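You operate a simulated robot arm through the tools that you are given. There is no shell and no other tool. Be economical: measure what you need, move in short steps, check, and stop when the job is done.

The job below is to be done with a simulated two-armed robot. You get a single attempt, and the scene is never put back.

## Task
On the top of the middle bench, fold the blue cloth in half, so that its two long edges meet.
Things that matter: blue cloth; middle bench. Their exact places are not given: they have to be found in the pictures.

It is judged by the outcome, as a careful person would: the job done as asked, and still so three seconds after it is handed in. It fails if anything else is knocked over, pushed out of place, dropped, spilled or broken. Flat cloth is picked up by pressing the open fingertips on it (5 to 10 N) and closing them slowly along it; thin cloth reads only 2 to 8 mm in the jaws.

## Robot
Two 7-joint arms with two-finger parallel grippers on one trunk, on a base that drives. Base frame: it is fixed to the floor where the robot stands at the start and does not move with it; the origin is under the middle of the robot, x ahead of it, y to its left, z up; the surface under the hand at the start is at about z = 76. Readings come in cm, rad, newtons and seconds.
The left shoulder is at the start at [7, 13.4, 107.6], the right one opposite. With the tool pointing down near the work surface each hand reaches from about 10 to 64 cm from the robot's upright axis, wherever it stands, measured 20 degrees to its own side. Places, roughly: middle bench [150, 30, 80]. Payload 1.57 kg a hand.
The TCP of each hand is the grasp point between the finger pads, 3 cm short of the fingertips. In the tool frame z runs along the fingers and y along their closing line. Largest opening 8 cm; finger width 1.7, thickness 1.2; the body of the gripper, 4 by 8.2 cm, starts 8 cm behind the TCP.
Orientation is told as [roll, pitch, yaw] about the base's x, y, z axes, in that order, counted from this pose: with the fingers straight down and closing along the base's y, the tool's x points along the base's -x, its y along +y and its z along -z.

## Interface
- The arms move only by the tool send_rows. It takes "left_plan", "right_plan" or both (then of equal length, played together; a hand with none holds still); each is a list of rows, each a list of 7 numbers: the shift along the tool's x, y, z in m, then the turn, a rotation vector about the tool's x, y, z in rad, then the opening in per cent of the stroke, from 0 (shut) to 100 (fully open). In form: [[x, y, z, ax, ay, az, hand], ...]. A call has 1 to 8 rows; each row shifts and turns the commanded pose from where the row before left it, along the tool's axes as they then stand. Rows are played at 5 a second. More than 5 cm and 0.15 rad between two rows, or a gripper value outside its range, and nothing of the call is played. Where a pose cannot be reached the arm comes as near as it can. A force on the tool above 40 N (or 10 N above the force at the start of the call, whichever is more), or a blocked arm, ends the call early, and 0.2 s more pass. The fingers move at their own pace (about 15.3 cm/s each) and stop on an object; they squeeze with about 40 N. The grip force told is the motor's: it shows also when the fingers shut on nothing. Time passes only in rows, and 0.2 s behind the last, so rows that do not move let the fingers close. The reply holds the time, the measured pose of the TCP, the force on the tool along the base axes, the opening and the grip force, in the units named above and with some noise, with the torque about the TCP (base axes, N m) and any sound that the robot's microphone picked up.
- Cameras (640 x 400 px; columns grow to the right, rows downward): "scene" is now at [12.62, 1.72, 128.4]; the picture's right is [0.24, -0.97, 0.00], its down [-0.73, -0.18, -0.66] and it looks along [0.64, 0.16, -0.75] (base axes); focal length 265 px, centre (320, 200). "left" rides on the left gripper at [7.2, 0.7, -12.2] in its tool frame; the picture's right is [-0.09, 1.00, 0.00], its down [-0.84, -0.08, -0.54] and it looks along [-0.54, -0.05, 0.84] (tool axes); focal length 238 px, centre (320, 200). "right" rides on the right gripper at [7.2, -0.7, -12.2] in its tool frame; the picture's right is [0.09, 1.00, 0.00], its down [-0.84, 0.08, -0.54] and it looks along [-0.54, 0.05, 0.84] (tool axes); focal length 238 px, centre (320, 200).
- snapshot(camera): a new picture of that camera. The clock stands still meanwhile.
- raise_lower(by): slides the trunk up (or, below 0, down) by that many cm; the arms and the scene camera ride with it, the base frame stays. It gives what a move gives, with no picture.
- steer(legs): drives the robot by 1 to 6 legs, each [ahead, left, turn to the left] in cm, cm and rad, along the robot's own axes; the way and the turn of a leg run together, so that a leg with both is an arc; at most 150 cm and 3.142 rad a leg. The arms and the cameras ride along, it lands a little off, and it stops where it bumps. It gives what a move gives.
- aim_head(pan, tilt): turns the head with the scene camera to pan (to the left, within 1.501 rad either way) and tilt (down, from -0.506 to 1.204), counted from straight ahead of the robot. It gives what a move gives.
- point_at(camera, pixels): for up to 12 pixels [column, row] of the newest picture of that camera ("zoom" is the newest enlarged one), the place [x, y, z] in the base frame of the surface seen there, good to about 0.2 cm. The clock stands still meanwhile.
- close_up(camera, box): a new picture of the part [left, top, right, bottom] of that camera's present view, enlarged. The clock stands still meanwhile.
- job_done(): hands the job in; it is judged then, once.

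Work in short steps. Measure before you move; look again where a grasp or a placing could have gone wrong, and mend it. You have 80 turns and 62 pictures in all, those below and enlarged ones among them. Open the grippers and draw the arms clear of the work before you hand the job in, unless the task says otherwise; then end with one line.

The tools are called after "Request:" as name(argument=value, ...) on one line, values as JSON. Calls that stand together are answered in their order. send_rows: Moves the arms, as the interface text tells. Its arguments: {"type":"object","properties":{"left_plan":{"type":"array","items":{"type":"array","items":{"type":"number"}}},"right_plan":{"type":"array","items":{"type":"array","items":{"type":"number"}}}},"required":[]} The other tools are called the same way: raise_lower (by) slides the trunk up or down; steer (legs) drives the base; aim_head (pan, tilt) turns the head that bears the scene camera; snapshot (camera) takes a picture; point_at (camera, pixels) gives the place of the surface under pixels of a picture; close_up (camera, box) takes an enlarged picture of a part of a camera's view; job_done () hands the job in.

At the start:

```text
clock: 0.0
left_eef_pos: [42.37, 35.01, 96.51]
left_ee_rot: [0.0, 0.0, -0.002]
left_wrist_force: [0.6, -0.5, 0.5]
left_wrist_torque: [-0.02, 0.05, -0.02]
left_opening: 8.0
left_grip_force: 0.1
right_eef_pos: [38.84, 1.19, 98.25]
right_ee_rot: [-0.002, 0.001, 0.0]
right_wrist_force: [0.2, 0.0, 0.1]
right_wrist_torque: [-0.02, 0.01, 0.01]
right_opening: 8.0
right_grip_force: 0.0
trunk travel left (down, up): [-65.0, 29.0]
robot x, y, heading: [0.18, 0.15, -0.003]
head pan, tilt: [0.241, 0.848]
```

scene: 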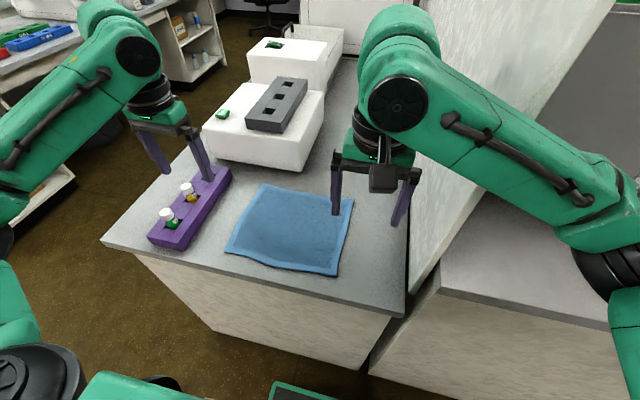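
right: 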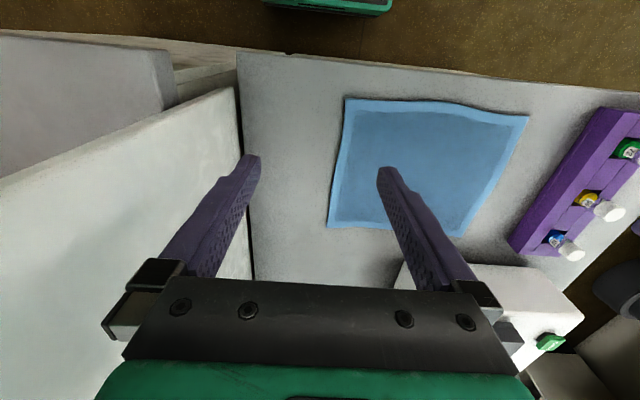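
left: 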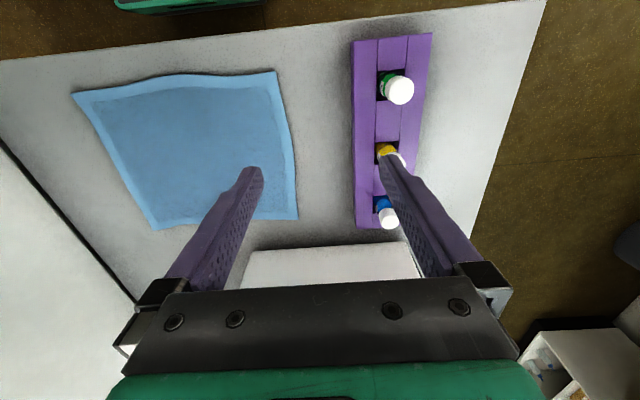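

The scene picture shows a blue cloth on the bench near me (corners about (262,185), (353,200), (335,275), (226,250)). I'll measure it, then look ahead to find which bench is the middle one.

Request:
point_at(camera="scene", pixels=[[263, 186], [353, 200], [335, 273], [227, 250], [290, 230], [110, 240], [404, 312], [345, 70], [265, 120], [185, 215]])

Request:
aim_head(pan=0.2, tilt=0.3)

Request:
snapshot(camera="scene")

```text
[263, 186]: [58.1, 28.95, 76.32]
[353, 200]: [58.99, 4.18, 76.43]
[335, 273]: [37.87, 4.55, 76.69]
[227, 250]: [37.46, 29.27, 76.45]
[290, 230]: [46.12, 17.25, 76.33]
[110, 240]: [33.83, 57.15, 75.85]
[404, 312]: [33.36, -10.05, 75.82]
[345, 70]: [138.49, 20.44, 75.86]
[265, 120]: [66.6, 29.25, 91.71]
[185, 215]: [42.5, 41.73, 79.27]
```

```text
clock: 1.0
left_eef_pos: [42.36, 34.99, 96.46]
left_ee_rot: [0.0, 0.0, 0.001]
left_wrist_force: [0.7, 0.0, 0.4]
left_wrist_torque: [-0.04, 0.03, 0.02]
left_opening: 7.98
left_grip_force: 0.1
right_eef_pos: [38.93, 1.09, 98.21]
right_ee_rot: [0.0, 0.0, -0.001]
right_wrist_force: [-0.5, -0.2, 0.1]
right_wrist_torque: [-0.02, 0.02, 0.02]
right_opening: 7.99
right_grip_force: 0.2
trunk travel left (down, up): [-65.0, 29.0]
robot x, y, heading: [0.03, -0.04, 0.002]
head pan, tilt: [0.201, 0.3]
```

```text
58 pictures are left
```

scene: 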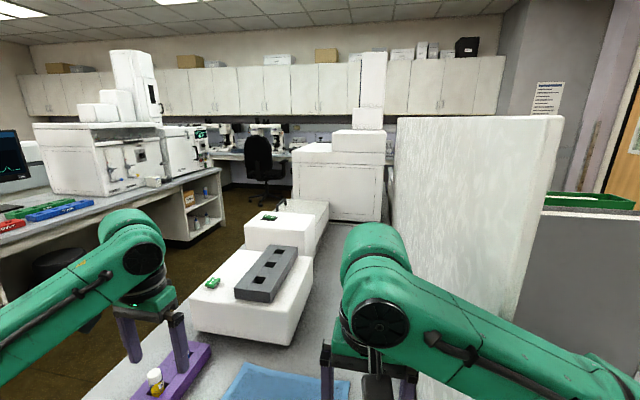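

The bench with the cloth runs from x≈33 far past 138, so it is the middle bench. The cloth's long edges (≈25 cm) run along y at x≈37.7 and x≈58.5; I'll look down again to measure the obstacles and edges exactly.

Request:
aim_head(pan=0.3, tilt=0.95)

Request:
snapshot(camera="scene")

```text
clock: 2.0
left_eef_pos: [42.34, 35.08, 96.45]
left_ee_rot: [0.001, 0.0, -0.001]
left_wrist_force: [0.1, -0.3, -0.2]
left_wrist_torque: [-0.02, -0.01, 0.0]
left_opening: 7.99
left_grip_force: 0.0
right_eef_pos: [38.93, 1.15, 98.13]
right_ee_rot: [0.001, 0.001, 0.001]
right_wrist_force: [-0.3, -0.1, -0.5]
right_wrist_torque: [-0.03, 0.02, 0.01]
right_opening: 8.01
right_grip_force: 0.0
trunk travel left (down, up): [-65.0, 29.0]
robot x, y, heading: [-0.05, 0.27, -0.002]
head pan, tilt: [0.3, 0.949]
```

```text
57 pictures are left
```

scene: 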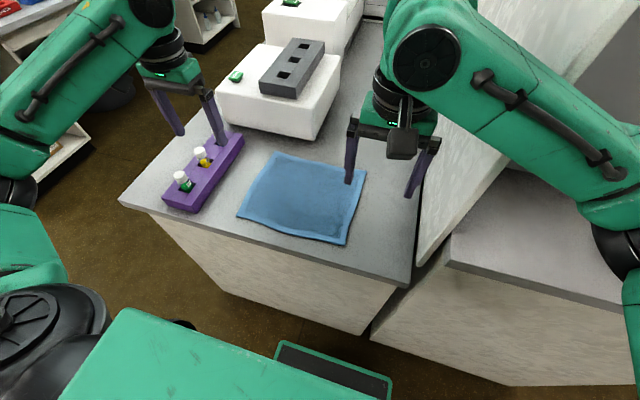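

Request:
close_up(camera="scene", box=[200, 100, 440, 250])

Request:
point_at(camera="scene", pixels=[[275, 155], [365, 170], [345, 241], [239, 215], [290, 238], [320, 161], [225, 115], [309, 137], [240, 140], [195, 209], [425, 225], [420, 262]])

```text
2.67 times, centred on (320, 175) of scene
```

zoom: 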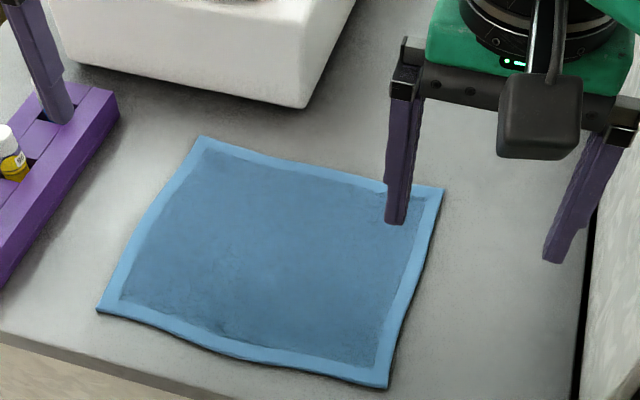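

```text
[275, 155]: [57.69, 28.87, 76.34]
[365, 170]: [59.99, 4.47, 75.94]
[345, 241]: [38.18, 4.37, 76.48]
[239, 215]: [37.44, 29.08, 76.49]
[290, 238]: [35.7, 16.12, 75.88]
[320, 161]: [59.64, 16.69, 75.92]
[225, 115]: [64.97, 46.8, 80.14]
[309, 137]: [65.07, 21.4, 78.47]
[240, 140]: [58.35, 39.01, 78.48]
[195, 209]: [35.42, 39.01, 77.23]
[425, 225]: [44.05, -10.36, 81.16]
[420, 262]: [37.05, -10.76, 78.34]
```

The cloth's near long edge is at x≈37.5–38, its far edge at x≈58–59.5; the white box starts at x≈65 and the rack at y≥36, so there is room. I'll bring both hands above the near corners with the fingers opened about 3 cm, stopping short of the cloth.

Request:
send_rows(left_plan=[[0.02, -0.0425, 0, 0, 0, 0, 38], [0.0206, -0.0425, 0, 0, 0, 0, 38], [0, 0, 0.04, 0, 0, 0, 38], [0, 0, 0.04, 0, 0, 0, 38], [0, 0, 0.04, 0, 0, 0, 38], [0, 0, 0.03, 0, 0, 0, 38], [0, 0, 0, 0, 0, 0, 38]], right_plan=[[0.0015, 0.03, 0, 0, 0, 0, 38], [0.0018, 0.0295, 0, 0, 0, 0, 38], [0, 0, 0.045, 0, 0, 0, 38], [0, 0, 0.045, 0, 0, 0, 38], [0, 0, 0.045, 0, 0, 0, 38], [0, 0, 0.032, 0, 0, 0, 38], [0, 0, 0, 0, 0, 0, 38]])

Request:
close_up(camera="scene", box=[200, 100, 440, 250])

Request:
snapshot(camera="left")

Request:
snapshot(camera="right")

```text
clock: 3.6
left_eef_pos: [38.44, 26.31, 81.26]
left_ee_rot: [0.0, 0.0, -0.001]
left_wrist_force: [-0.1, -1.2, -0.1]
left_wrist_torque: [0.02, 0.0, -0.04]
left_opening: 3.06
left_grip_force: 0.1
right_eef_pos: [38.45, 7.21, 81.66]
right_ee_rot: [0.0, 0.001, 0.0]
right_wrist_force: [-0.5, 0.0, -0.9]
right_wrist_torque: [-0.02, 0.01, -0.01]
right_opening: 3.05
right_grip_force: 0.0
trunk travel left (down, up): [-65.0, 29.0]
robot x, y, heading: [-0.27, -0.17, -0.001]
head pan, tilt: [0.3, 0.949]
```

```text
2.67 times, centred on (320, 175) of scene
```

zoom: 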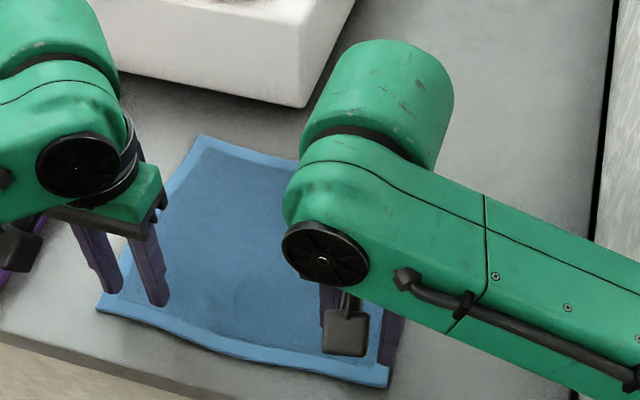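

```text
54 pictures are left
```

left: 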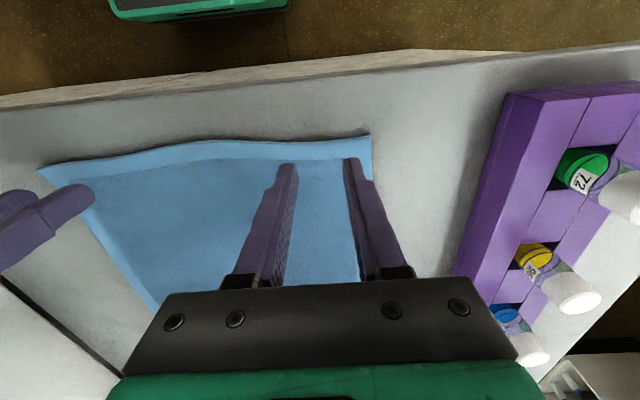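

```text
53 pictures are left
```

right: 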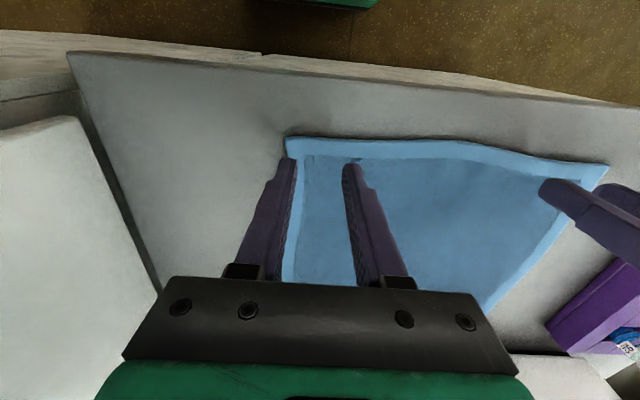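

Both hands sit over the hem at the near corners (left tips near (290,165), right near (350,165)). I lower slowly towards contact.

Request:
send_rows(left_plan=[[0.002, 0, 0.005, 0, 0, 0, 38], [0.001, 0, 0.005, 0, 0, 0, 38], [0, 0, 0.005, 0, 0, 0, 38], [0, 0, 0.002, 0, 0, 0, 38], [0, 0, 0, 0, 0, 0, 38]], right_plan=[[0.001, 0, 0.006, 0, 0, 0, 38], [0, 0, 0.006, 0, 0, 0, 38], [0, 0, 0.006, 0, 0, 0, 38], [0, 0, 0.003, 0, 0, 0, 38], [0, 0, 0, 0, 0, 0, 38]])

```text
clock: 4.8
left_eef_pos: [38.03, 26.52, 79.64]
left_ee_rot: [0.0, 0.0, 0.001]
left_wrist_force: [-0.1, 0.0, -0.1]
left_wrist_torque: [0.04, 0.01, 0.0]
left_opening: 3.04
left_grip_force: 0.0
right_eef_pos: [38.52, 7.1, 79.52]
right_ee_rot: [0.0, 0.001, 0.0]
right_wrist_force: [0.1, 0.3, 0.9]
right_wrist_torque: [0.01, 0.0, 0.0]
right_opening: 3.05
right_grip_force: 0.1
trunk travel left (down, up): [-65.0, 29.0]
robot x, y, heading: [-0.19, -0.09, 0.004]
head pan, tilt: [0.3, 0.949]
```

Not yet in contact (forces near 0, tips at ≈76.6). I go on in millimetre steps.

Request:
send_rows(left_plan=[[0, 0, 0.002, 0, 0, 0, 38], [0, 0, 0.002, 0, 0, 0, 38], [0, 0, 0.001, 0, 0, 0, 38], [0, 0, 0, 0, 0, 0, 38]], right_plan=[[0, 0, 0.002, 0, 0, 0, 38], [0, 0, 0.001, 0, 0, 0, 38], [0, 0, 0.001, 0, 0, 0, 38], [0, 0, 0, 0, 0, 0, 38]])

```text
clock: 5.8
left_eef_pos: [37.97, 26.42, 79.37]
left_ee_rot: [0.001, -0.004, 0.001]
left_wrist_force: [0.6, 0.0, 6.5]
left_wrist_torque: [0.01, -0.05, 0.02]
left_opening: 3.05
left_grip_force: 0.1
right_eef_pos: [38.39, 7.21, 79.21]
right_ee_rot: [0.003, -0.003, -0.002]
right_wrist_force: [3.0, -1.0, 18.9]
right_wrist_torque: [-0.05, -0.13, -0.01]
right_opening: 3.03
right_grip_force: 0.1
trunk travel left (down, up): [-65.0, 29.0]
robot x, y, heading: [-0.03, -0.09, -0.002]
head pan, tilt: [0.3, 0.949]
```

Left presses 6.5 N, right 18.9 N, which is too much; I back the right off about 1.5 mm and read again.

Request:
send_rows(left_plan=[[0, 0, 0, 0, 0, 0, 38], [0, 0, 0, 0, 0, 0, 38]], right_plan=[[0, 0, -0.0012, 0, 0, 0, 38], [0, 0, 0, 0, 0, 0, 38]])

```text
clock: 6.4
left_eef_pos: [37.95, 26.47, 79.29]
left_ee_rot: [0.002, -0.004, 0.001]
left_wrist_force: [2.3, 1.0, 10.0]
left_wrist_torque: [-0.02, -0.06, 0.04]
left_opening: 3.05
left_grip_force: 0.0
right_eef_pos: [38.49, 7.07, 79.16]
right_ee_rot: [0.001, -0.003, 0.0]
right_wrist_force: [3.7, 0.2, 14.9]
right_wrist_torque: [0.04, -0.09, 0.03]
right_opening: 3.01
right_grip_force: 0.0
trunk travel left (down, up): [-65.0, 29.0]
robot x, y, heading: [-0.21, 0.07, 0.002]
head pan, tilt: [0.3, 0.949]
```

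Left 10 N, right 14.9 N: I ease the right by 1.2 mm more and the left by 0.3 mm, and close both slowly.

Request:
send_rows(left_plan=[[0, 0, -0.0003, 0, 0, 0, 36], [0, 0, 0, 0, 0, 0, 31], [0, 0, 0, 0, 0, 0, 26], [0, 0, 0, 0, 0, 0, 21], [0, 0, 0, 0, 0, 0, 16], [0, 0, 0, 0, 0, 0, 11], [0, 0, 0, 0, 0, 0, 5], [0, 0, 0, 0, 0, 0, 0]], right_plan=[[0, 0, -0.0012, 0, 0, 0, 36], [0, 0, 0, 0, 0, 0, 31], [0, 0, 0, 0, 0, 0, 26], [0, 0, 0, 0, 0, 0, 21], [0, 0, 0, 0, 0, 0, 16], [0, 0, 0, 0, 0, 0, 11], [0, 0, 0, 0, 0, 0, 5], [0, 0, 0, 0, 0, 0, 0]])

Request:
snapshot(camera="left")

Request:
snapshot(camera="right")

```text
clock: 8.2
left_eef_pos: [37.89, 26.53, 79.33]
left_ee_rot: [0.003, -0.003, 0.001]
left_wrist_force: [0.0, -0.3, 10.3]
left_wrist_torque: [0.0, -0.02, 0.03]
left_opening: 0.37
left_grip_force: 24.9
right_eef_pos: [38.48, 7.22, 79.31]
right_ee_rot: [-0.002, -0.002, 0.0]
right_wrist_force: [-0.3, -0.1, 3.1]
right_wrist_torque: [0.0, -0.02, -0.02]
right_opening: 0.0
right_grip_force: 21.7
trunk travel left (down, up): [-65.0, 29.0]
robot x, y, heading: [0.06, -0.1, 0.002]
head pan, tilt: [0.3, 0.949]
```

```text
52 pictures are left
```

left: 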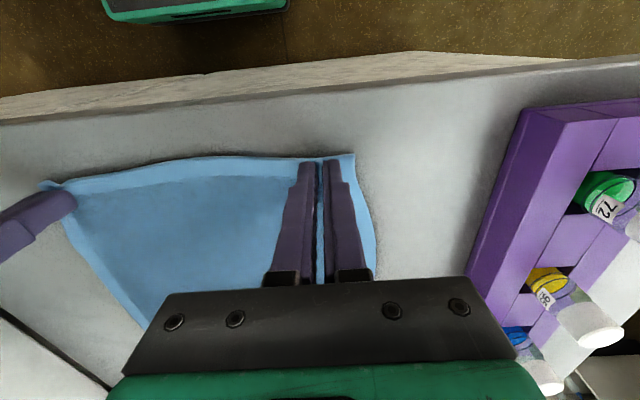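

```text
51 pictures are left
```

right: 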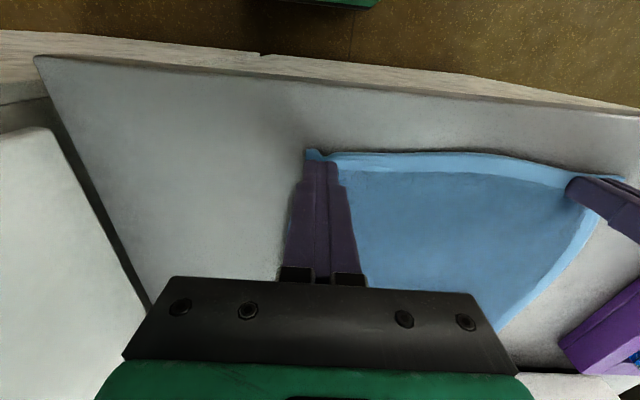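

Left holds cloth (3.7 mm); the right slid over it and shut at 0.0 mm with too little pressure (3 N). I open the right again and press a little harder before closing.

Request:
send_rows(right_plan=[[0, 0, -0.006, 0, 0, 0, 0], [0, 0, -0.004, 0, 0, 0, 38], [0, 0, 0, 0, 0, 0, 38]])

Request:
snapshot(camera="right")

```text
clock: 9.0
left_eef_pos: [37.86, 26.5, 79.31]
left_ee_rot: [0.001, -0.001, 0.0]
left_wrist_force: [-0.8, 0.3, 13.3]
left_wrist_torque: [0.07, 0.01, 0.02]
left_opening: 0.36
left_grip_force: 24.2
right_eef_pos: [38.38, 6.99, 80.36]
right_ee_rot: [0.0, 0.001, 0.0]
right_wrist_force: [-0.5, 0.2, 0.1]
right_wrist_torque: [0.0, 0.01, 0.01]
right_opening: 3.03
right_grip_force: 0.2
trunk travel left (down, up): [-65.0, 29.0]
robot x, y, heading: [0.22, -0.02, -0.001]
head pan, tilt: [0.3, 0.949]
```

```text
50 pictures are left
```

right: 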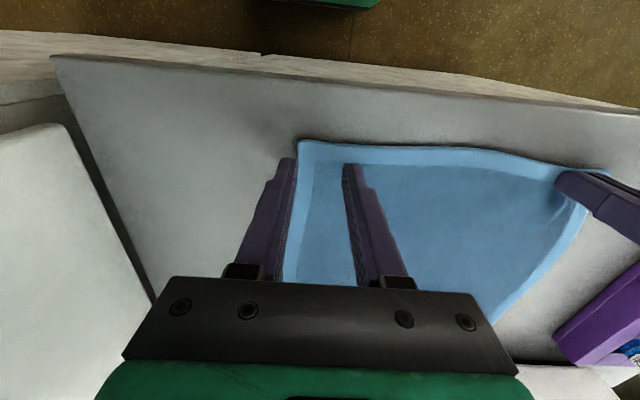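

The right corner is now ~1 cm further in (at pixel (298,140)), so I shift the right hand 1 cm to +y and press down.

Request:
send_rows(right_plan=[[0, 0.01, 0.003, 0, 0, 0, 38], [0, 0, 0.005, 0, 0, 0, 38], [0, 0, 0.002, 0, 0, 0, 38], [0, 0, 0.001, 0, 0, 0, 38], [0, 0, 0, 0, 0, 0, 38]])

```text
clock: 10.2
left_eef_pos: [37.9, 26.5, 79.32]
left_ee_rot: [-0.001, -0.003, 0.0]
left_wrist_force: [1.7, -0.1, 9.2]
left_wrist_torque: [0.0, -0.1, 0.01]
left_opening: 0.36
left_grip_force: 24.5
right_eef_pos: [38.34, 7.99, 79.32]
right_ee_rot: [0.003, -0.001, 0.0]
right_wrist_force: [-1.3, 0.8, 8.7]
right_wrist_torque: [0.01, 0.06, 0.04]
right_opening: 3.02
right_grip_force: 0.1
trunk travel left (down, up): [-65.0, 29.0]
robot x, y, heading: [-0.12, -0.29, -0.003]
head pan, tilt: [0.3, 0.949]
```

Right presses 8.7 N; I close it slowly, pressing 0.3 mm more along the way.

Request:
send_rows(right_plan=[[0, 0, 0.0003, 0, 0, 0, 34], [0, 0, 0, 0, 0, 0, 29], [0, 0, 0, 0, 0, 0, 24], [0, 0, 0, 0, 0, 0, 19], [0, 0, 0, 0, 0, 0, 14], [0, 0, 0, 0, 0, 0, 9], [0, 0, 0, 0, 0, 0, 4], [0, 0, 0, 0, 0, 0, 0]])

Request:
snapshot(camera="right")

```text
clock: 12.0
left_eef_pos: [37.9, 26.4, 79.34]
left_ee_rot: [0.001, -0.001, 0.0]
left_wrist_force: [1.1, -6.1, 8.7]
left_wrist_torque: [-0.18, -0.03, -0.01]
left_opening: 0.37
left_grip_force: 24.4
right_eef_pos: [38.4, 8.15, 79.19]
right_ee_rot: [0.003, -0.001, 0.0]
right_wrist_force: [-0.2, 9.3, 11.1]
right_wrist_torque: [0.25, 0.02, -0.01]
right_opening: 0.39
right_grip_force: 25.0
trunk travel left (down, up): [-65.0, 29.0]
robot x, y, heading: [0.11, 0.12, -0.001]
head pan, tilt: [0.3, 0.949]
```

```text
49 pictures are left
```

right: 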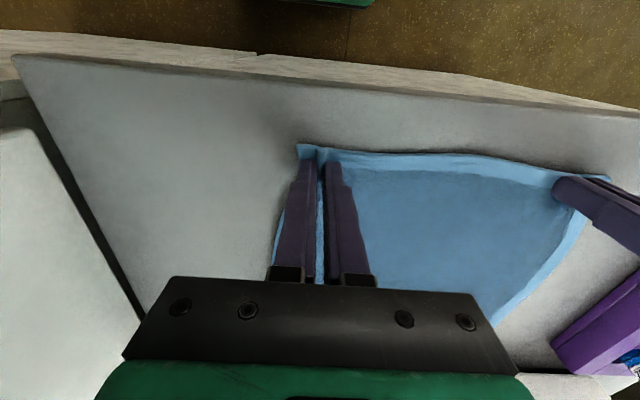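

Both hands now hold cloth (3.7 and 3.9 mm), pulling about 8 N against each other. I relax that tension by 3 mm each and lift both 4 cm with a little forward motion.

Request:
send_rows(left_plan=[[0, -0.003, -0.005, 0, 0, 0, 0], [-0.003, 0, -0.01, 0, 0, 0, 0], [-0.003, 0, -0.01, 0, 0, 0, 0], [-0.004, 0, -0.015, 0, 0, 0, 0], [0, 0, 0, 0, 0, 0, 0]], right_plan=[[0, 0.003, -0.005, 0, 0, 0, 0], [-0.003, 0, -0.01, 0, 0, 0, 0], [-0.003, 0, -0.01, 0, 0, 0, 0], [-0.004, 0, -0.015, 0, 0, 0, 0], [0, 0, 0, 0, 0, 0, 0]])

Request:
snapshot(camera="left")

Request:
snapshot(camera="scene")

```text
clock: 13.2
left_eef_pos: [38.88, 26.24, 83.23]
left_ee_rot: [0.0, 0.0, -0.001]
left_wrist_force: [1.3, -3.2, -0.2]
left_wrist_torque: [-0.06, -0.02, -0.03]
left_opening: 0.36
left_grip_force: 24.9
right_eef_pos: [39.46, 8.54, 83.11]
right_ee_rot: [-0.003, 0.0, 0.0]
right_wrist_force: [-0.5, 3.0, -0.2]
right_wrist_torque: [0.05, 0.0, 0.04]
right_opening: 0.37
right_grip_force: 24.7
trunk travel left (down, up): [-65.0, 29.0]
robot x, y, heading: [-0.1, 0.17, -0.004]
head pan, tilt: [0.3, 0.949]
```

```text
48 pictures are left
```

left: 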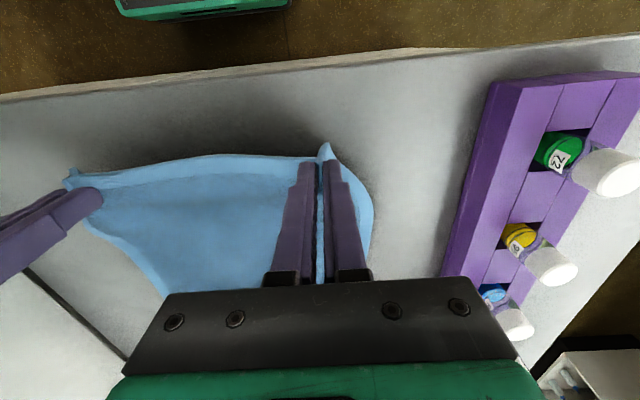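

```text
47 pictures are left
```

scene: 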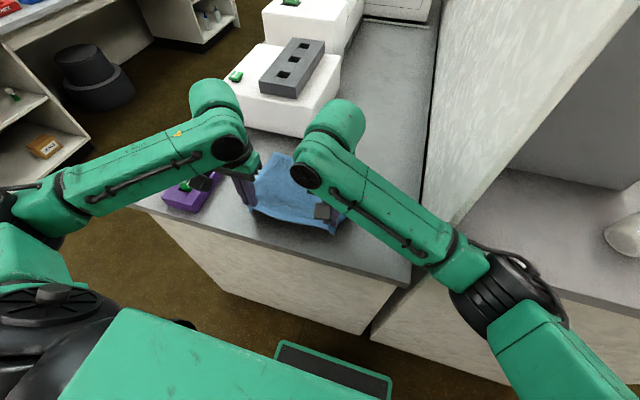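

The near edge hangs between the hands and the grip is sound. I carry it up and forward to x≈48, then tilt both hands so the wrists lean back from the white box.

Request:
send_rows(left_plan=[[-0.015, 0, -0.013, 0, 0, 0, 0], [-0.018, 0, -0.012, 0, 0, 0, 0], [-0.019, 0, -0.011, 0, 0, 0, 0], [-0.02, 0, -0.01, 0, 0, 0, 0], [-0.02, 0, -0.006, 0, 0, 0, 0], [0, 0, 0, 0, -0.14, 0, 0], [0, 0, 0, 0, -0.14, 0, 0], [0, 0, 0, 0, -0.14, 0, 0]], right_plan=[[-0.015, 0, -0.013, 0, 0, 0, 0], [-0.018, 0, -0.012, 0, 0, 0, 0], [-0.019, 0, -0.011, 0, 0, 0, 0], [-0.02, 0, -0.01, 0, 0, 0, 0], [-0.02, 0, -0.006, 0, 0, 0, 0], [0, 0, 0, 0, -0.14, 0, 0], [0, 0, 0, 0, -0.14, 0, 0], [0, 0, 0, 0, -0.14, 0, 0]])

Request:
snapshot(camera="scene")

Request:
snapshot(camera="left")

```text
clock: 15.0
left_eef_pos: [48.1, 26.45, 88.52]
left_ee_rot: [-0.001, -0.421, 0.001]
left_wrist_force: [-0.9, -2.8, -0.2]
left_wrist_torque: [-0.06, 0.03, -0.01]
left_opening: 0.36
left_grip_force: 24.6
right_eef_pos: [48.55, 8.41, 88.37]
right_ee_rot: [-0.001, -0.423, -0.001]
right_wrist_force: [-0.2, 2.0, 0.4]
right_wrist_torque: [0.04, -0.02, 0.03]
right_opening: 0.38
right_grip_force: 24.9
trunk travel left (down, up): [-65.0, 29.0]
robot x, y, heading: [0.12, -0.01, -0.004]
head pan, tilt: [0.3, 0.949]
```

```text
46 pictures are left
```

scene: 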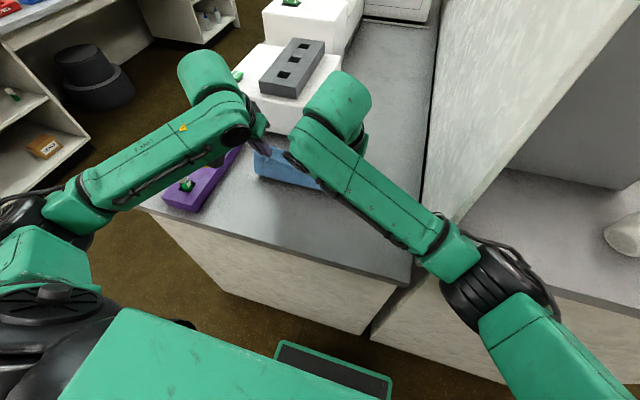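

```text
45 pictures are left
```

left: 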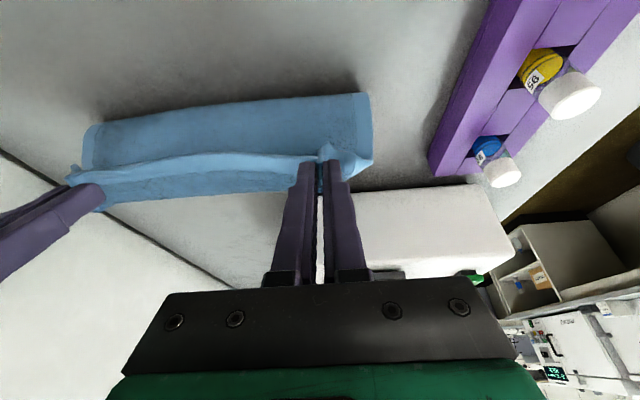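

The cloth is folding as meant; the bottom of the fold shows at pixels (85,130)–(370,100). I measure where the fold line and far edge lie.

Request:
point_at(camera="left", pixels=[[90, 130], [370, 100], [230, 112], [230, 165], [100, 202], [220, 188], [300, 185], [345, 240], [360, 125]])

Request:
close_up(camera="left", box=[60, 60, 380, 260])

```text
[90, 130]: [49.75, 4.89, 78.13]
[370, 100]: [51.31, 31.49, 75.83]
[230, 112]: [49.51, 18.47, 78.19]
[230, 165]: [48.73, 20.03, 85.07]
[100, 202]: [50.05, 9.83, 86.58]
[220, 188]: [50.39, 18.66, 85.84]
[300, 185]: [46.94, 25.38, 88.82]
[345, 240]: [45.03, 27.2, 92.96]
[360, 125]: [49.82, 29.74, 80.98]
```

```text
2.00 times, centred on (220, 160) of left
```

zoom: 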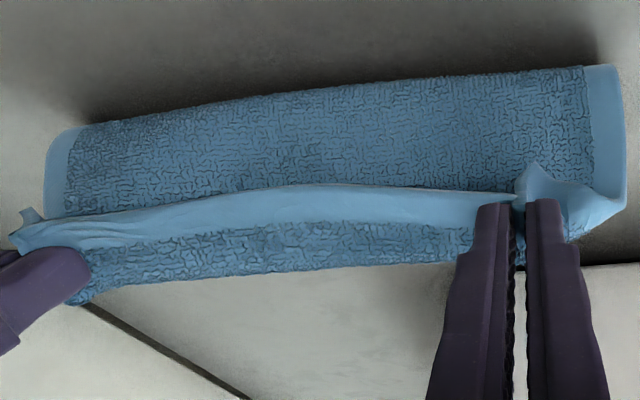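

The fold line lies at x≈49.5 and the hanging flap is about 10 cm. I carry the edge forward and down along an arc to just above the far edge.

Request:
send_rows(left_plan=[[-0.0098, 0, 0.0088, 0, 0, 0, 0], [-0.0098, 0, 0.0088, 0, 0, 0, 0], [-0.0084, 0, 0.012, 0, 0, 0, 0], [-0.0084, 0, 0.012, 0, 0, 0, 0], [-0.0028, 0, 0.0133, 0, 0, 0, 0], [-0.0028, 0, 0.0133, 0, 0, 0, 0], [0.0004, 0, 0.0119, 0, 0, 0, 0], [0, 0, 0, 0, 0, 0, 0]], right_plan=[[-0.0111, 0, 0.0094, 0, 0, 0, 0], [-0.0111, 0, 0.0094, 0, 0, 0, 0], [-0.0097, 0, 0.0126, 0, 0, 0, 0], [-0.0097, 0, 0.0126, 0, 0, 0, 0], [-0.0041, 0, 0.0139, 0, 0, 0, 0], [-0.0041, 0, 0.0139, 0, 0, 0, 0], [-0.0009, 0, 0.0125, 0, 0, 0, 0], [0, 0, 0, 0, 0, 0, 0]])

Request:
close_up(camera="left", box=[60, 60, 380, 260])

Request:
snapshot(camera="scene")

Request:
snapshot(camera="right")

```text
clock: 16.8
left_eef_pos: [55.34, 26.19, 82.83]
left_ee_rot: [-0.001, -0.421, 0.0]
left_wrist_force: [0.4, -2.2, 0.9]
left_wrist_torque: [-0.05, -0.01, -0.03]
left_opening: 0.36
left_grip_force: 24.5
right_eef_pos: [56.74, 8.38, 82.7]
right_ee_rot: [-0.001, -0.418, -0.001]
right_wrist_force: [0.3, 1.6, 0.9]
right_wrist_torque: [0.02, 0.01, 0.01]
right_opening: 0.36
right_grip_force: 24.3
trunk travel left (down, up): [-65.0, 29.0]
robot x, y, heading: [-0.12, -0.19, 0.004]
head pan, tilt: [0.3, 0.949]
```

```text
2.00 times, centred on (220, 160) of left
```

zoom: 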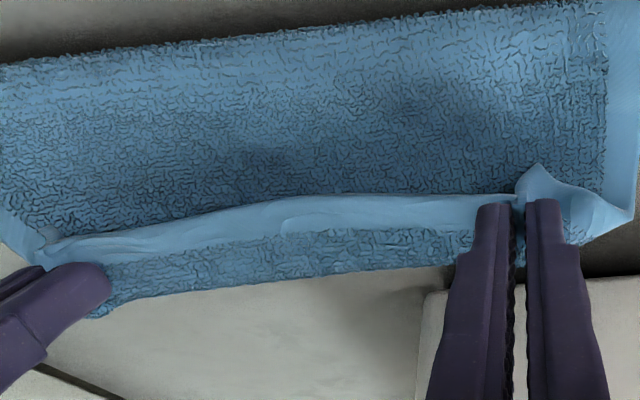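

```text
42 pictures are left
```

scene: 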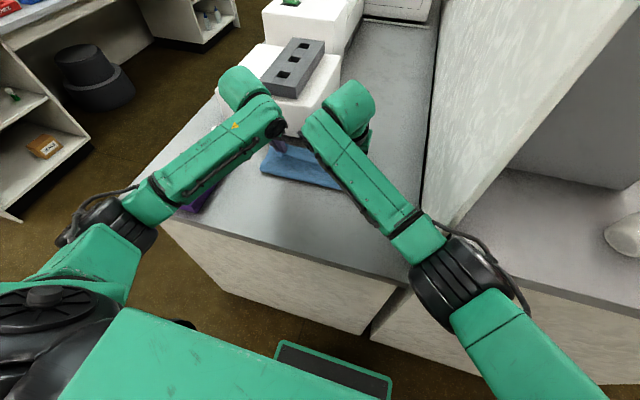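

```text
41 pictures are left
```

right: 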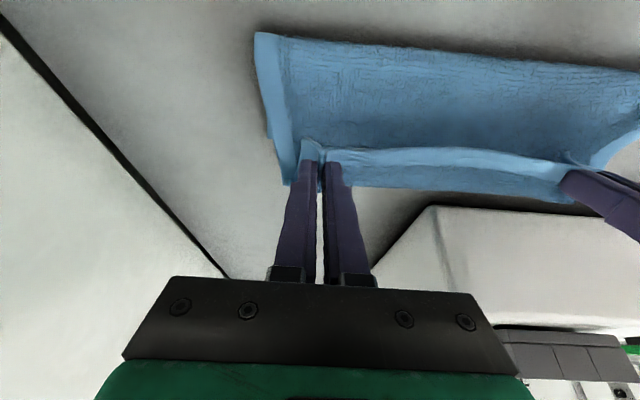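

The flap is over the far half and the tips are about 4 cm above. I measure the visible far edge of the bottom layer and the wrist clearance to the white box.

Request:
point_at(camera="right", pixels=[[286, 182], [360, 184], [450, 191], [560, 198], [311, 150], [450, 155], [560, 165], [270, 130], [262, 40], [440, 215]])

Request:
point_at(camera="scene", pixels=[[240, 75], [255, 85], [265, 95], [345, 90], [368, 100], [300, 50], [312, 88], [270, 140], [262, 165], [285, 110]])

Request:
close_up(camera="scene", box=[200, 40, 400, 210])

```text
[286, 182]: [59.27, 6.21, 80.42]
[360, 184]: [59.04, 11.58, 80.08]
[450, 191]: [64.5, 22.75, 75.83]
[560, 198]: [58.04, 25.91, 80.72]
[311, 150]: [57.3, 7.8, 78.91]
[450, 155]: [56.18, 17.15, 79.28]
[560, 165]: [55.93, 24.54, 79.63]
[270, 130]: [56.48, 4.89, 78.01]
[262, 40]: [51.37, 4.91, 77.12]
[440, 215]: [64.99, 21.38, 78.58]
```

```text
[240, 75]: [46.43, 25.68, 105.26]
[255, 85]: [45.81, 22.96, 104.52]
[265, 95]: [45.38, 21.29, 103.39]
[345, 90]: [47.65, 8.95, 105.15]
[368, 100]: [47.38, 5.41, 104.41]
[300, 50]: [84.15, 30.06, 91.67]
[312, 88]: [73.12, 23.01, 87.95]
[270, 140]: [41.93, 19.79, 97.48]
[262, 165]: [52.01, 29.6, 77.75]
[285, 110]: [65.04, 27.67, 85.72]
```

```text
2.35 times, centred on (300, 125) of scene
```

zoom: 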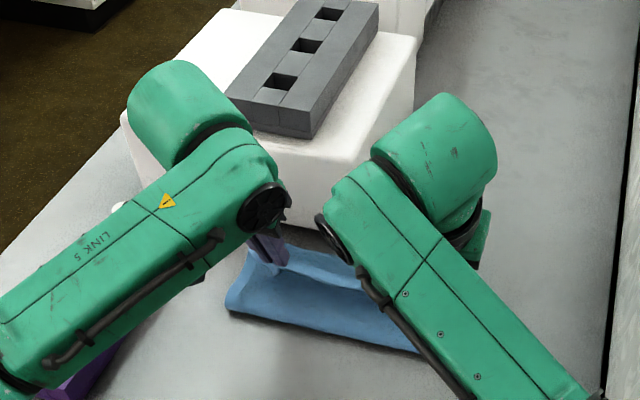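

Wrists are at x≈46, clear of the box. The flap forms a small loop beyond the tips with the hem lip pointing back towards me, so I untilt the hands to vertical and lower to about 0.5 cm above the bottom layer.

Request:
send_rows(left_plan=[[0, 0, 0, 0, 0.14, 0, 0], [0, 0, 0, 0, 0.14, 0, 0], [0, 0, 0, 0, 0.14, 0, 0], [-0.003, 0, 0.008, 0, 0, 0, 0], [-0.002, 0, 0.008, 0, 0, 0, 0], [0, 0, 0.006, 0, 0, 0, 0], [0, 0, 0.003, 0, 0, 0, 0], [0, 0, 0, 0, 0, 0, 0]], right_plan=[[0, 0, 0, 0, 0.14, 0, 0], [0, 0, 0, 0, 0.14, 0, 0], [0, 0, 0, 0, 0.14, 0, 0], [-0.003, 0, 0.008, 0, 0, 0, 0], [-0.003, 0, 0.008, 0, 0, 0, 0], [0, 0, 0.006, 0, 0, 0, 0], [0, 0, 0.003, 0, 0, 0, 0], [0, 0, 0, 0, 0, 0, 0]])

Request:
snapshot(camera="left")

Request:
snapshot(camera="right")

```text
clock: 18.6
left_eef_pos: [55.84, 26.18, 80.41]
left_ee_rot: [0.001, 0.0, 0.0]
left_wrist_force: [-0.1, -0.2, 2.2]
left_wrist_torque: [0.03, 0.01, 0.03]
left_opening: 0.35
left_grip_force: 24.8
right_eef_pos: [56.67, 9.46, 80.69]
right_ee_rot: [-0.004, -0.177, 0.039]
right_wrist_force: [0.5, -0.3, 0.4]
right_wrist_torque: [0.0, 0.0, 0.0]
right_opening: 0.39
right_grip_force: 24.6
right hand out of reach, approached as far as the arm can: row 2, 3, 5
trunk travel left (down, up): [-65.0, 29.0]
robot x, y, heading: [-0.06, -0.21, -0.004]
head pan, tilt: [0.3, 0.949]
```

```text
39 pictures are left
```

left: 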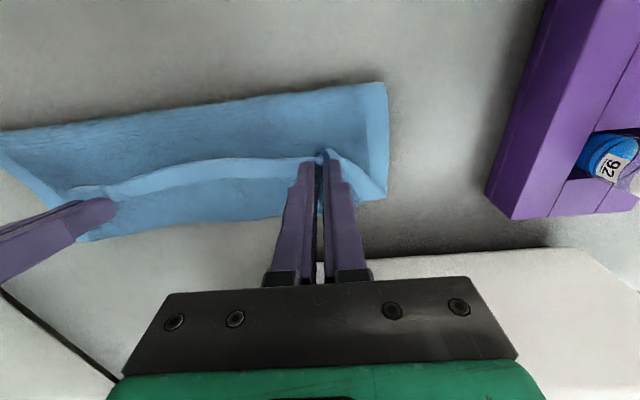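

```text
38 pictures are left
```

right: 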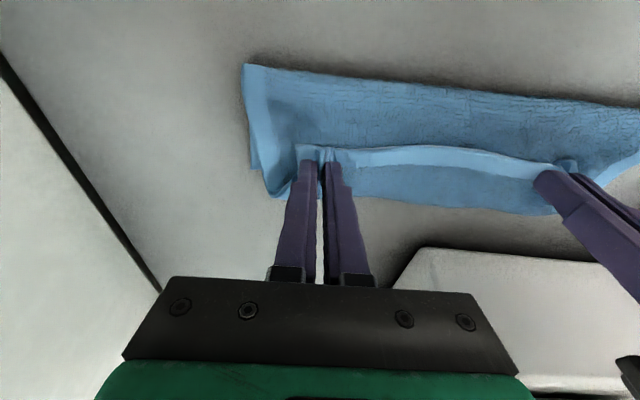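

The right hand hit its reach limit (slightly tilted at 9.5 in y), still usable. I measure the cloth near and beyond the fingers before releasing.

Request:
point_at(camera="left", pixels=[[150, 228], [200, 220], [260, 215], [386, 195], [345, 205], [250, 165], [180, 172], [110, 190], [200, 200], [375, 85], [200, 105], [10, 135]])

Request:
point_at(camera="right", pixels=[[275, 190], [400, 203], [520, 212], [400, 180], [400, 155], [310, 150], [250, 165], [247, 68], [420, 85]])

```text
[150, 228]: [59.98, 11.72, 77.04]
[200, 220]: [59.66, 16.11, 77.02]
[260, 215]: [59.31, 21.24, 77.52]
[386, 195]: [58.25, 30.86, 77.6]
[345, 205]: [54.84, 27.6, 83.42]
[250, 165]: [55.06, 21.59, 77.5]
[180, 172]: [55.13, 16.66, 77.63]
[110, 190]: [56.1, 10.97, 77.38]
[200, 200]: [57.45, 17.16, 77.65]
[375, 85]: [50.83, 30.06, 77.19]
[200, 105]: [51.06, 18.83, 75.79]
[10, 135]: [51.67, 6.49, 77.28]
```

```text
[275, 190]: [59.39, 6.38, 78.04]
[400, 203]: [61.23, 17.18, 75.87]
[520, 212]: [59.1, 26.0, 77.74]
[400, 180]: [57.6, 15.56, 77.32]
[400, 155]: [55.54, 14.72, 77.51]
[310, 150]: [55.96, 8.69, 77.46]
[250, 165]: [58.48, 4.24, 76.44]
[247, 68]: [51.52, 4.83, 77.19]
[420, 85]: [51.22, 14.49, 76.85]
```

The flap's loop fronts at x≈59.6 but the crease sits at x≈50.3 instead of ≈48, so the edge would overshoot by ~2–3 cm. I swing the hands back up and over to x≈47 so more of the bottom half lies down.

Request:
send_rows(left_plan=[[0.005, 0, -0.02, 0, 0, 0, 0], [0.01, 0, -0.02, 0, 0, 0, 0], [0.015, 0, -0.018, 0, 0, 0, 0], [0.02, 0, -0.015, 0, 0, 0, 0], [0.02, 0, -0.01, 0, 0, 0, 0], [0.02, 0, -0.006, 0, 0, 0, 0], [0, 0, 0, 0, 0, 0, 0]], right_plan=[[0.006, 0, -0.02, 0, 0, 0, 0], [0.011, 0, -0.02, 0, 0, 0, 0], [0.017, 0, -0.018, 0, 0, 0, 0], [0.022, 0, -0.015, 0, 0, 0, 0], [0.022, 0, -0.01, 0, 0, 0, 0], [0.022, 0, -0.006, 0, 0, 0, 0], [0, 0, 0, 0, 0, 0, 0]])

Request:
snapshot(camera="left")

Request:
snapshot(camera="right")

```text
clock: 20.2
left_eef_pos: [46.66, 26.1, 89.15]
left_ee_rot: [0.001, 0.003, 0.001]
left_wrist_force: [0.3, -0.6, -0.4]
left_wrist_torque: [0.01, -0.01, 0.03]
left_opening: 0.35
left_grip_force: 24.5
right_eef_pos: [45.39, 8.9, 87.55]
right_ee_rot: [-0.002, -0.178, 0.039]
right_wrist_force: [0.7, -0.7, -0.5]
right_wrist_torque: [0.01, -0.01, -0.02]
right_opening: 0.37
right_grip_force: 24.5
trunk travel left (down, up): [-65.0, 29.0]
robot x, y, heading: [-0.05, -0.16, 0.002]
head pan, tilt: [0.3, 0.949]
```

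```text
37 pictures are left
```

left: 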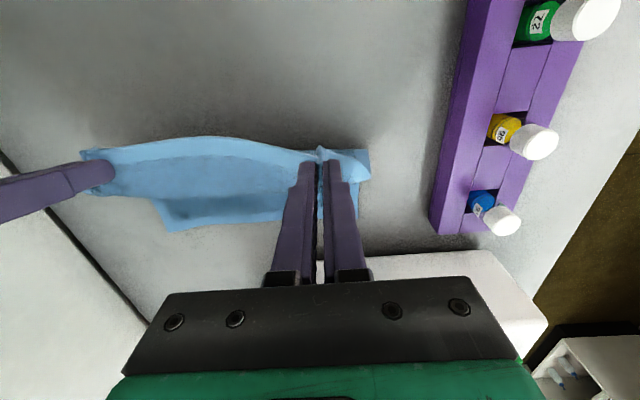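

```text
36 pictures are left
```

right: 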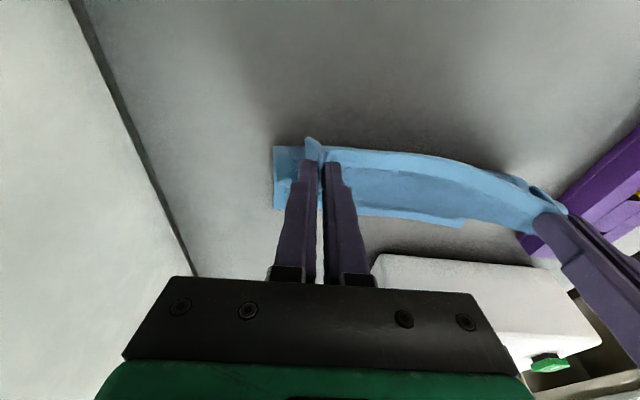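

The right hand kept a small tilt (−0.18) and lags; I bring it level with the left, then measure the bottom layer's far edge.

Request:
send_rows(right_plan=[[-0.01, -0.002, -0.007, 0, 0, 0.02, 0], [-0.0106, -0.002, -0.0061, 0, 0, 0.019, 0], [0, 0, 0, 0, 0, 0, 0]])

Request:
snapshot(camera="right")

Request:
point_at(camera="left", pixels=[[175, 228], [220, 222], [280, 218], [358, 218], [366, 155], [210, 142], [200, 185], [160, 205], [230, 210]])

```text
clock: 21.0
left_eef_pos: [46.74, 26.14, 89.28]
left_ee_rot: [-0.001, -0.001, -0.001]
left_wrist_force: [-0.2, 0.2, 0.3]
left_wrist_torque: [0.0, -0.02, 0.01]
left_opening: 0.36
left_grip_force: 24.0
right_eef_pos: [47.21, 8.67, 89.34]
right_ee_rot: [0.005, -0.177, -0.001]
right_wrist_force: [-0.4, -0.1, -0.3]
right_wrist_torque: [-0.01, 0.0, 0.06]
right_opening: 0.37
right_grip_force: 24.7
trunk travel left (down, up): [-65.0, 29.0]
robot x, y, heading: [0.07, -0.05, 0.001]
head pan, tilt: [0.3, 0.949]
```

```text
35 pictures are left
```

right: 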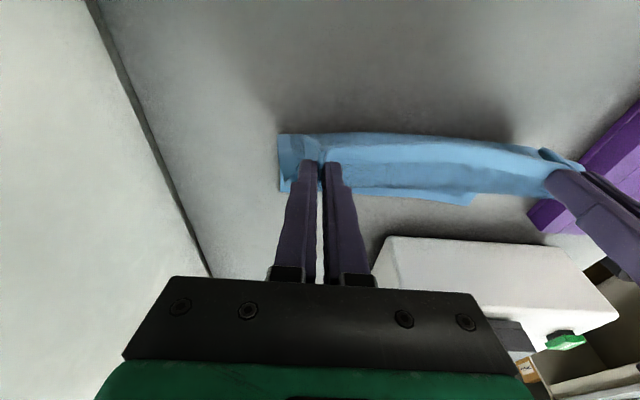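

```text
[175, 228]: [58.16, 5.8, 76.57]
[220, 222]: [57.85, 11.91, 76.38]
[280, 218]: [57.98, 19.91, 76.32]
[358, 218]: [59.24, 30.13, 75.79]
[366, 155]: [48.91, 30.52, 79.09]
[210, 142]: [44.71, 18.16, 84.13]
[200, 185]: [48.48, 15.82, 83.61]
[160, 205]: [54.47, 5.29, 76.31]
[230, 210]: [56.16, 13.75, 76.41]
```

The bottom far edge lies straight at x≈58.2 and the sheet now rises from about x=48.5. I move forward and down with slack (7 cm ahead, 5.5 cm down) and then look.

Request:
send_rows(left_plan=[[-0.014, 0, -0.0, 0, 0, 0, 0], [-0.014, 0, 0.008, 0, 0, 0, 0], [-0.014, 0, 0.012, 0, 0, 0, 0], [-0.014, 0, 0.016, 0, 0, 0, 0], [-0.014, 0, 0.019, 0, 0, 0, 0], [0, 0, 0, 0, 0, 0, 0]], right_plan=[[-0.0138, 0, 0.0025, 0, 0, 0, 0], [-0.0124, 0, 0.0104, 0, 0, 0, 0], [-0.0117, 0, 0.0143, 0, 0, 0, 0], [-0.0109, 0, 0.0182, 0, 0, 0, 0], [-0.0104, 0, 0.0212, 0, 0, 0, 0], [0, 0, 0, 0, 0, 0, 0]])

Request:
snapshot(camera="left")

Request:
close_up(camera="scene", box=[220, 100, 400, 220])

```text
clock: 22.4
left_eef_pos: [53.64, 26.13, 83.55]
left_ee_rot: [-0.002, 0.0, 0.001]
left_wrist_force: [-1.0, 0.5, -0.3]
left_wrist_torque: [0.06, 0.01, 0.01]
left_opening: 0.38
left_grip_force: 25.0
right_eef_pos: [54.02, 8.88, 83.79]
right_ee_rot: [0.004, -0.178, 0.002]
right_wrist_force: [-0.3, 0.1, -0.3]
right_wrist_torque: [-0.02, 0.0, 0.01]
right_opening: 0.38
right_grip_force: 24.6
trunk travel left (down, up): [-65.0, 29.0]
robot x, y, heading: [-0.33, -0.2, -0.0]
head pan, tilt: [0.3, 0.949]
```

```text
34 pictures are left
```

left: 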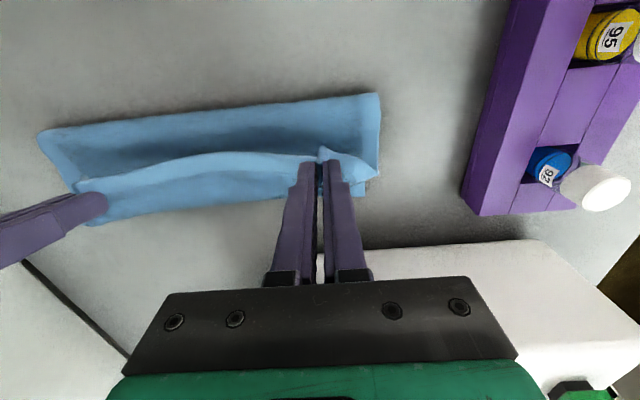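

```text
3.33 times, centred on (310, 160) of scene
```

zoom: 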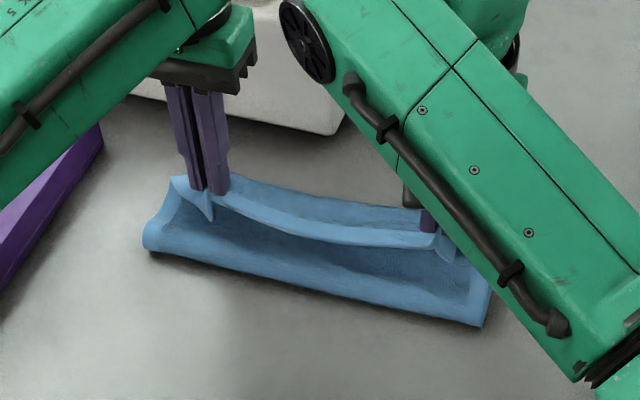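

Request:
point_at(camera="left", pixels=[[100, 128], [200, 113], [300, 100], [372, 95], [210, 200], [140, 215], [250, 185], [210, 160], [210, 175]])

Request:
point_at(camera="zoom", pixels=[[160, 252], [300, 285], [440, 318], [300, 210], [300, 235], [360, 210]])

```text
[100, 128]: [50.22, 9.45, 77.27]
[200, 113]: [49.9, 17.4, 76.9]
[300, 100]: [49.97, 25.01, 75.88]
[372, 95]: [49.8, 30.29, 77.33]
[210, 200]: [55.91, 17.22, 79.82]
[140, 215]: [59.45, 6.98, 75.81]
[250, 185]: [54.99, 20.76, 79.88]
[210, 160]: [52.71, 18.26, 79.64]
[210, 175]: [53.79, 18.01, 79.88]
```

```text
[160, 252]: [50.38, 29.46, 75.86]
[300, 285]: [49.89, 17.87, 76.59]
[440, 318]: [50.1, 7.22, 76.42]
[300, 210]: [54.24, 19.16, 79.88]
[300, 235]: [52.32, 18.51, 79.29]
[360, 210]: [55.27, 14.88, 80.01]
```

The crease rolled forward to x≈50.1 again, ~2 cm too far. I overshoot backwards (hands to x≈43) so that it ends near 48 after the forward move.

Request:
send_rows(left_plan=[[0.01, 0, -0.02, 0, 0, 0, 0], [0.016, 0, -0.015, 0, 0, 0, 0], [0.016, 0, -0.008, 0, 0, 0, 0], [0.016, 0, -0.003, 0, 0, 0, 0], [0.016, 0, 0, 0, 0, 0, 0], [0.016, 0, 0.002, 0, 0, 0, 0], [0.016, 0, 0.004, 0, 0, 0, 0], [0, 0, 0, 0, 0, 0, 0]], right_plan=[[0.0063, 0, -0.02145, 0, 0, 0, 0], [0.0131, 0, -0.0176, 0, 0, 0, 0], [0.0143, 0, -0.0107, 0, 0, 0, 0], [0.0152, 0, -0.0058, 0, 0, 0, 0], [0.0157, 0, -0.0028, 0, 0, 0, 0], [0.0161, 0, -0.0009, 0, 0, 0, 0], [0.0165, 0, 0.0011, 0, 0, 0, 0], [0, 0, 0, 0, 0, 0, 0]])

Request:
snapshot(camera="left")

Request:
close_up(camera="scene", box=[220, 100, 400, 220])

```text
clock: 24.2
left_eef_pos: [43.34, 26.25, 87.63]
left_ee_rot: [-0.002, 0.001, 0.0]
left_wrist_force: [0.2, -0.7, -1.2]
left_wrist_torque: [0.07, -0.01, 0.0]
left_opening: 0.35
left_grip_force: 24.9
right_eef_pos: [43.57, 8.89, 87.8]
right_ee_rot: [0.004, -0.174, -0.001]
right_wrist_force: [0.5, 0.4, -1.2]
right_wrist_torque: [-0.01, 0.0, 0.02]
right_opening: 0.38
right_grip_force: 24.5
trunk travel left (down, up): [-65.0, 29.0]
robot x, y, heading: [0.07, 0.29, -0.0]
head pan, tilt: [0.3, 0.949]
```

```text
32 pictures are left
```

left: 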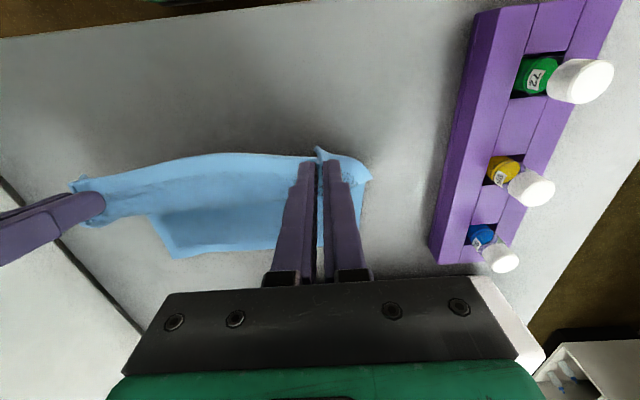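

```text
3.33 times, centred on (310, 160) of scene
```

zoom: 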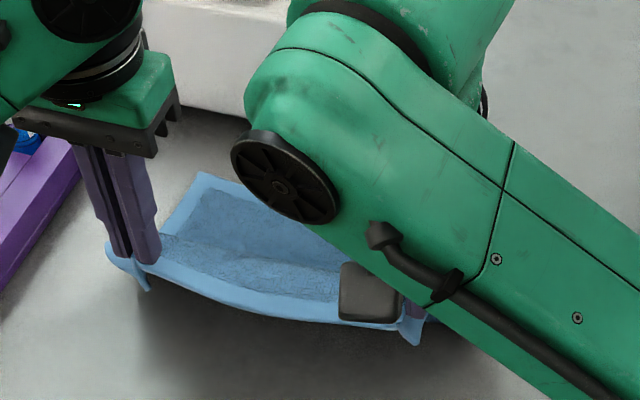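

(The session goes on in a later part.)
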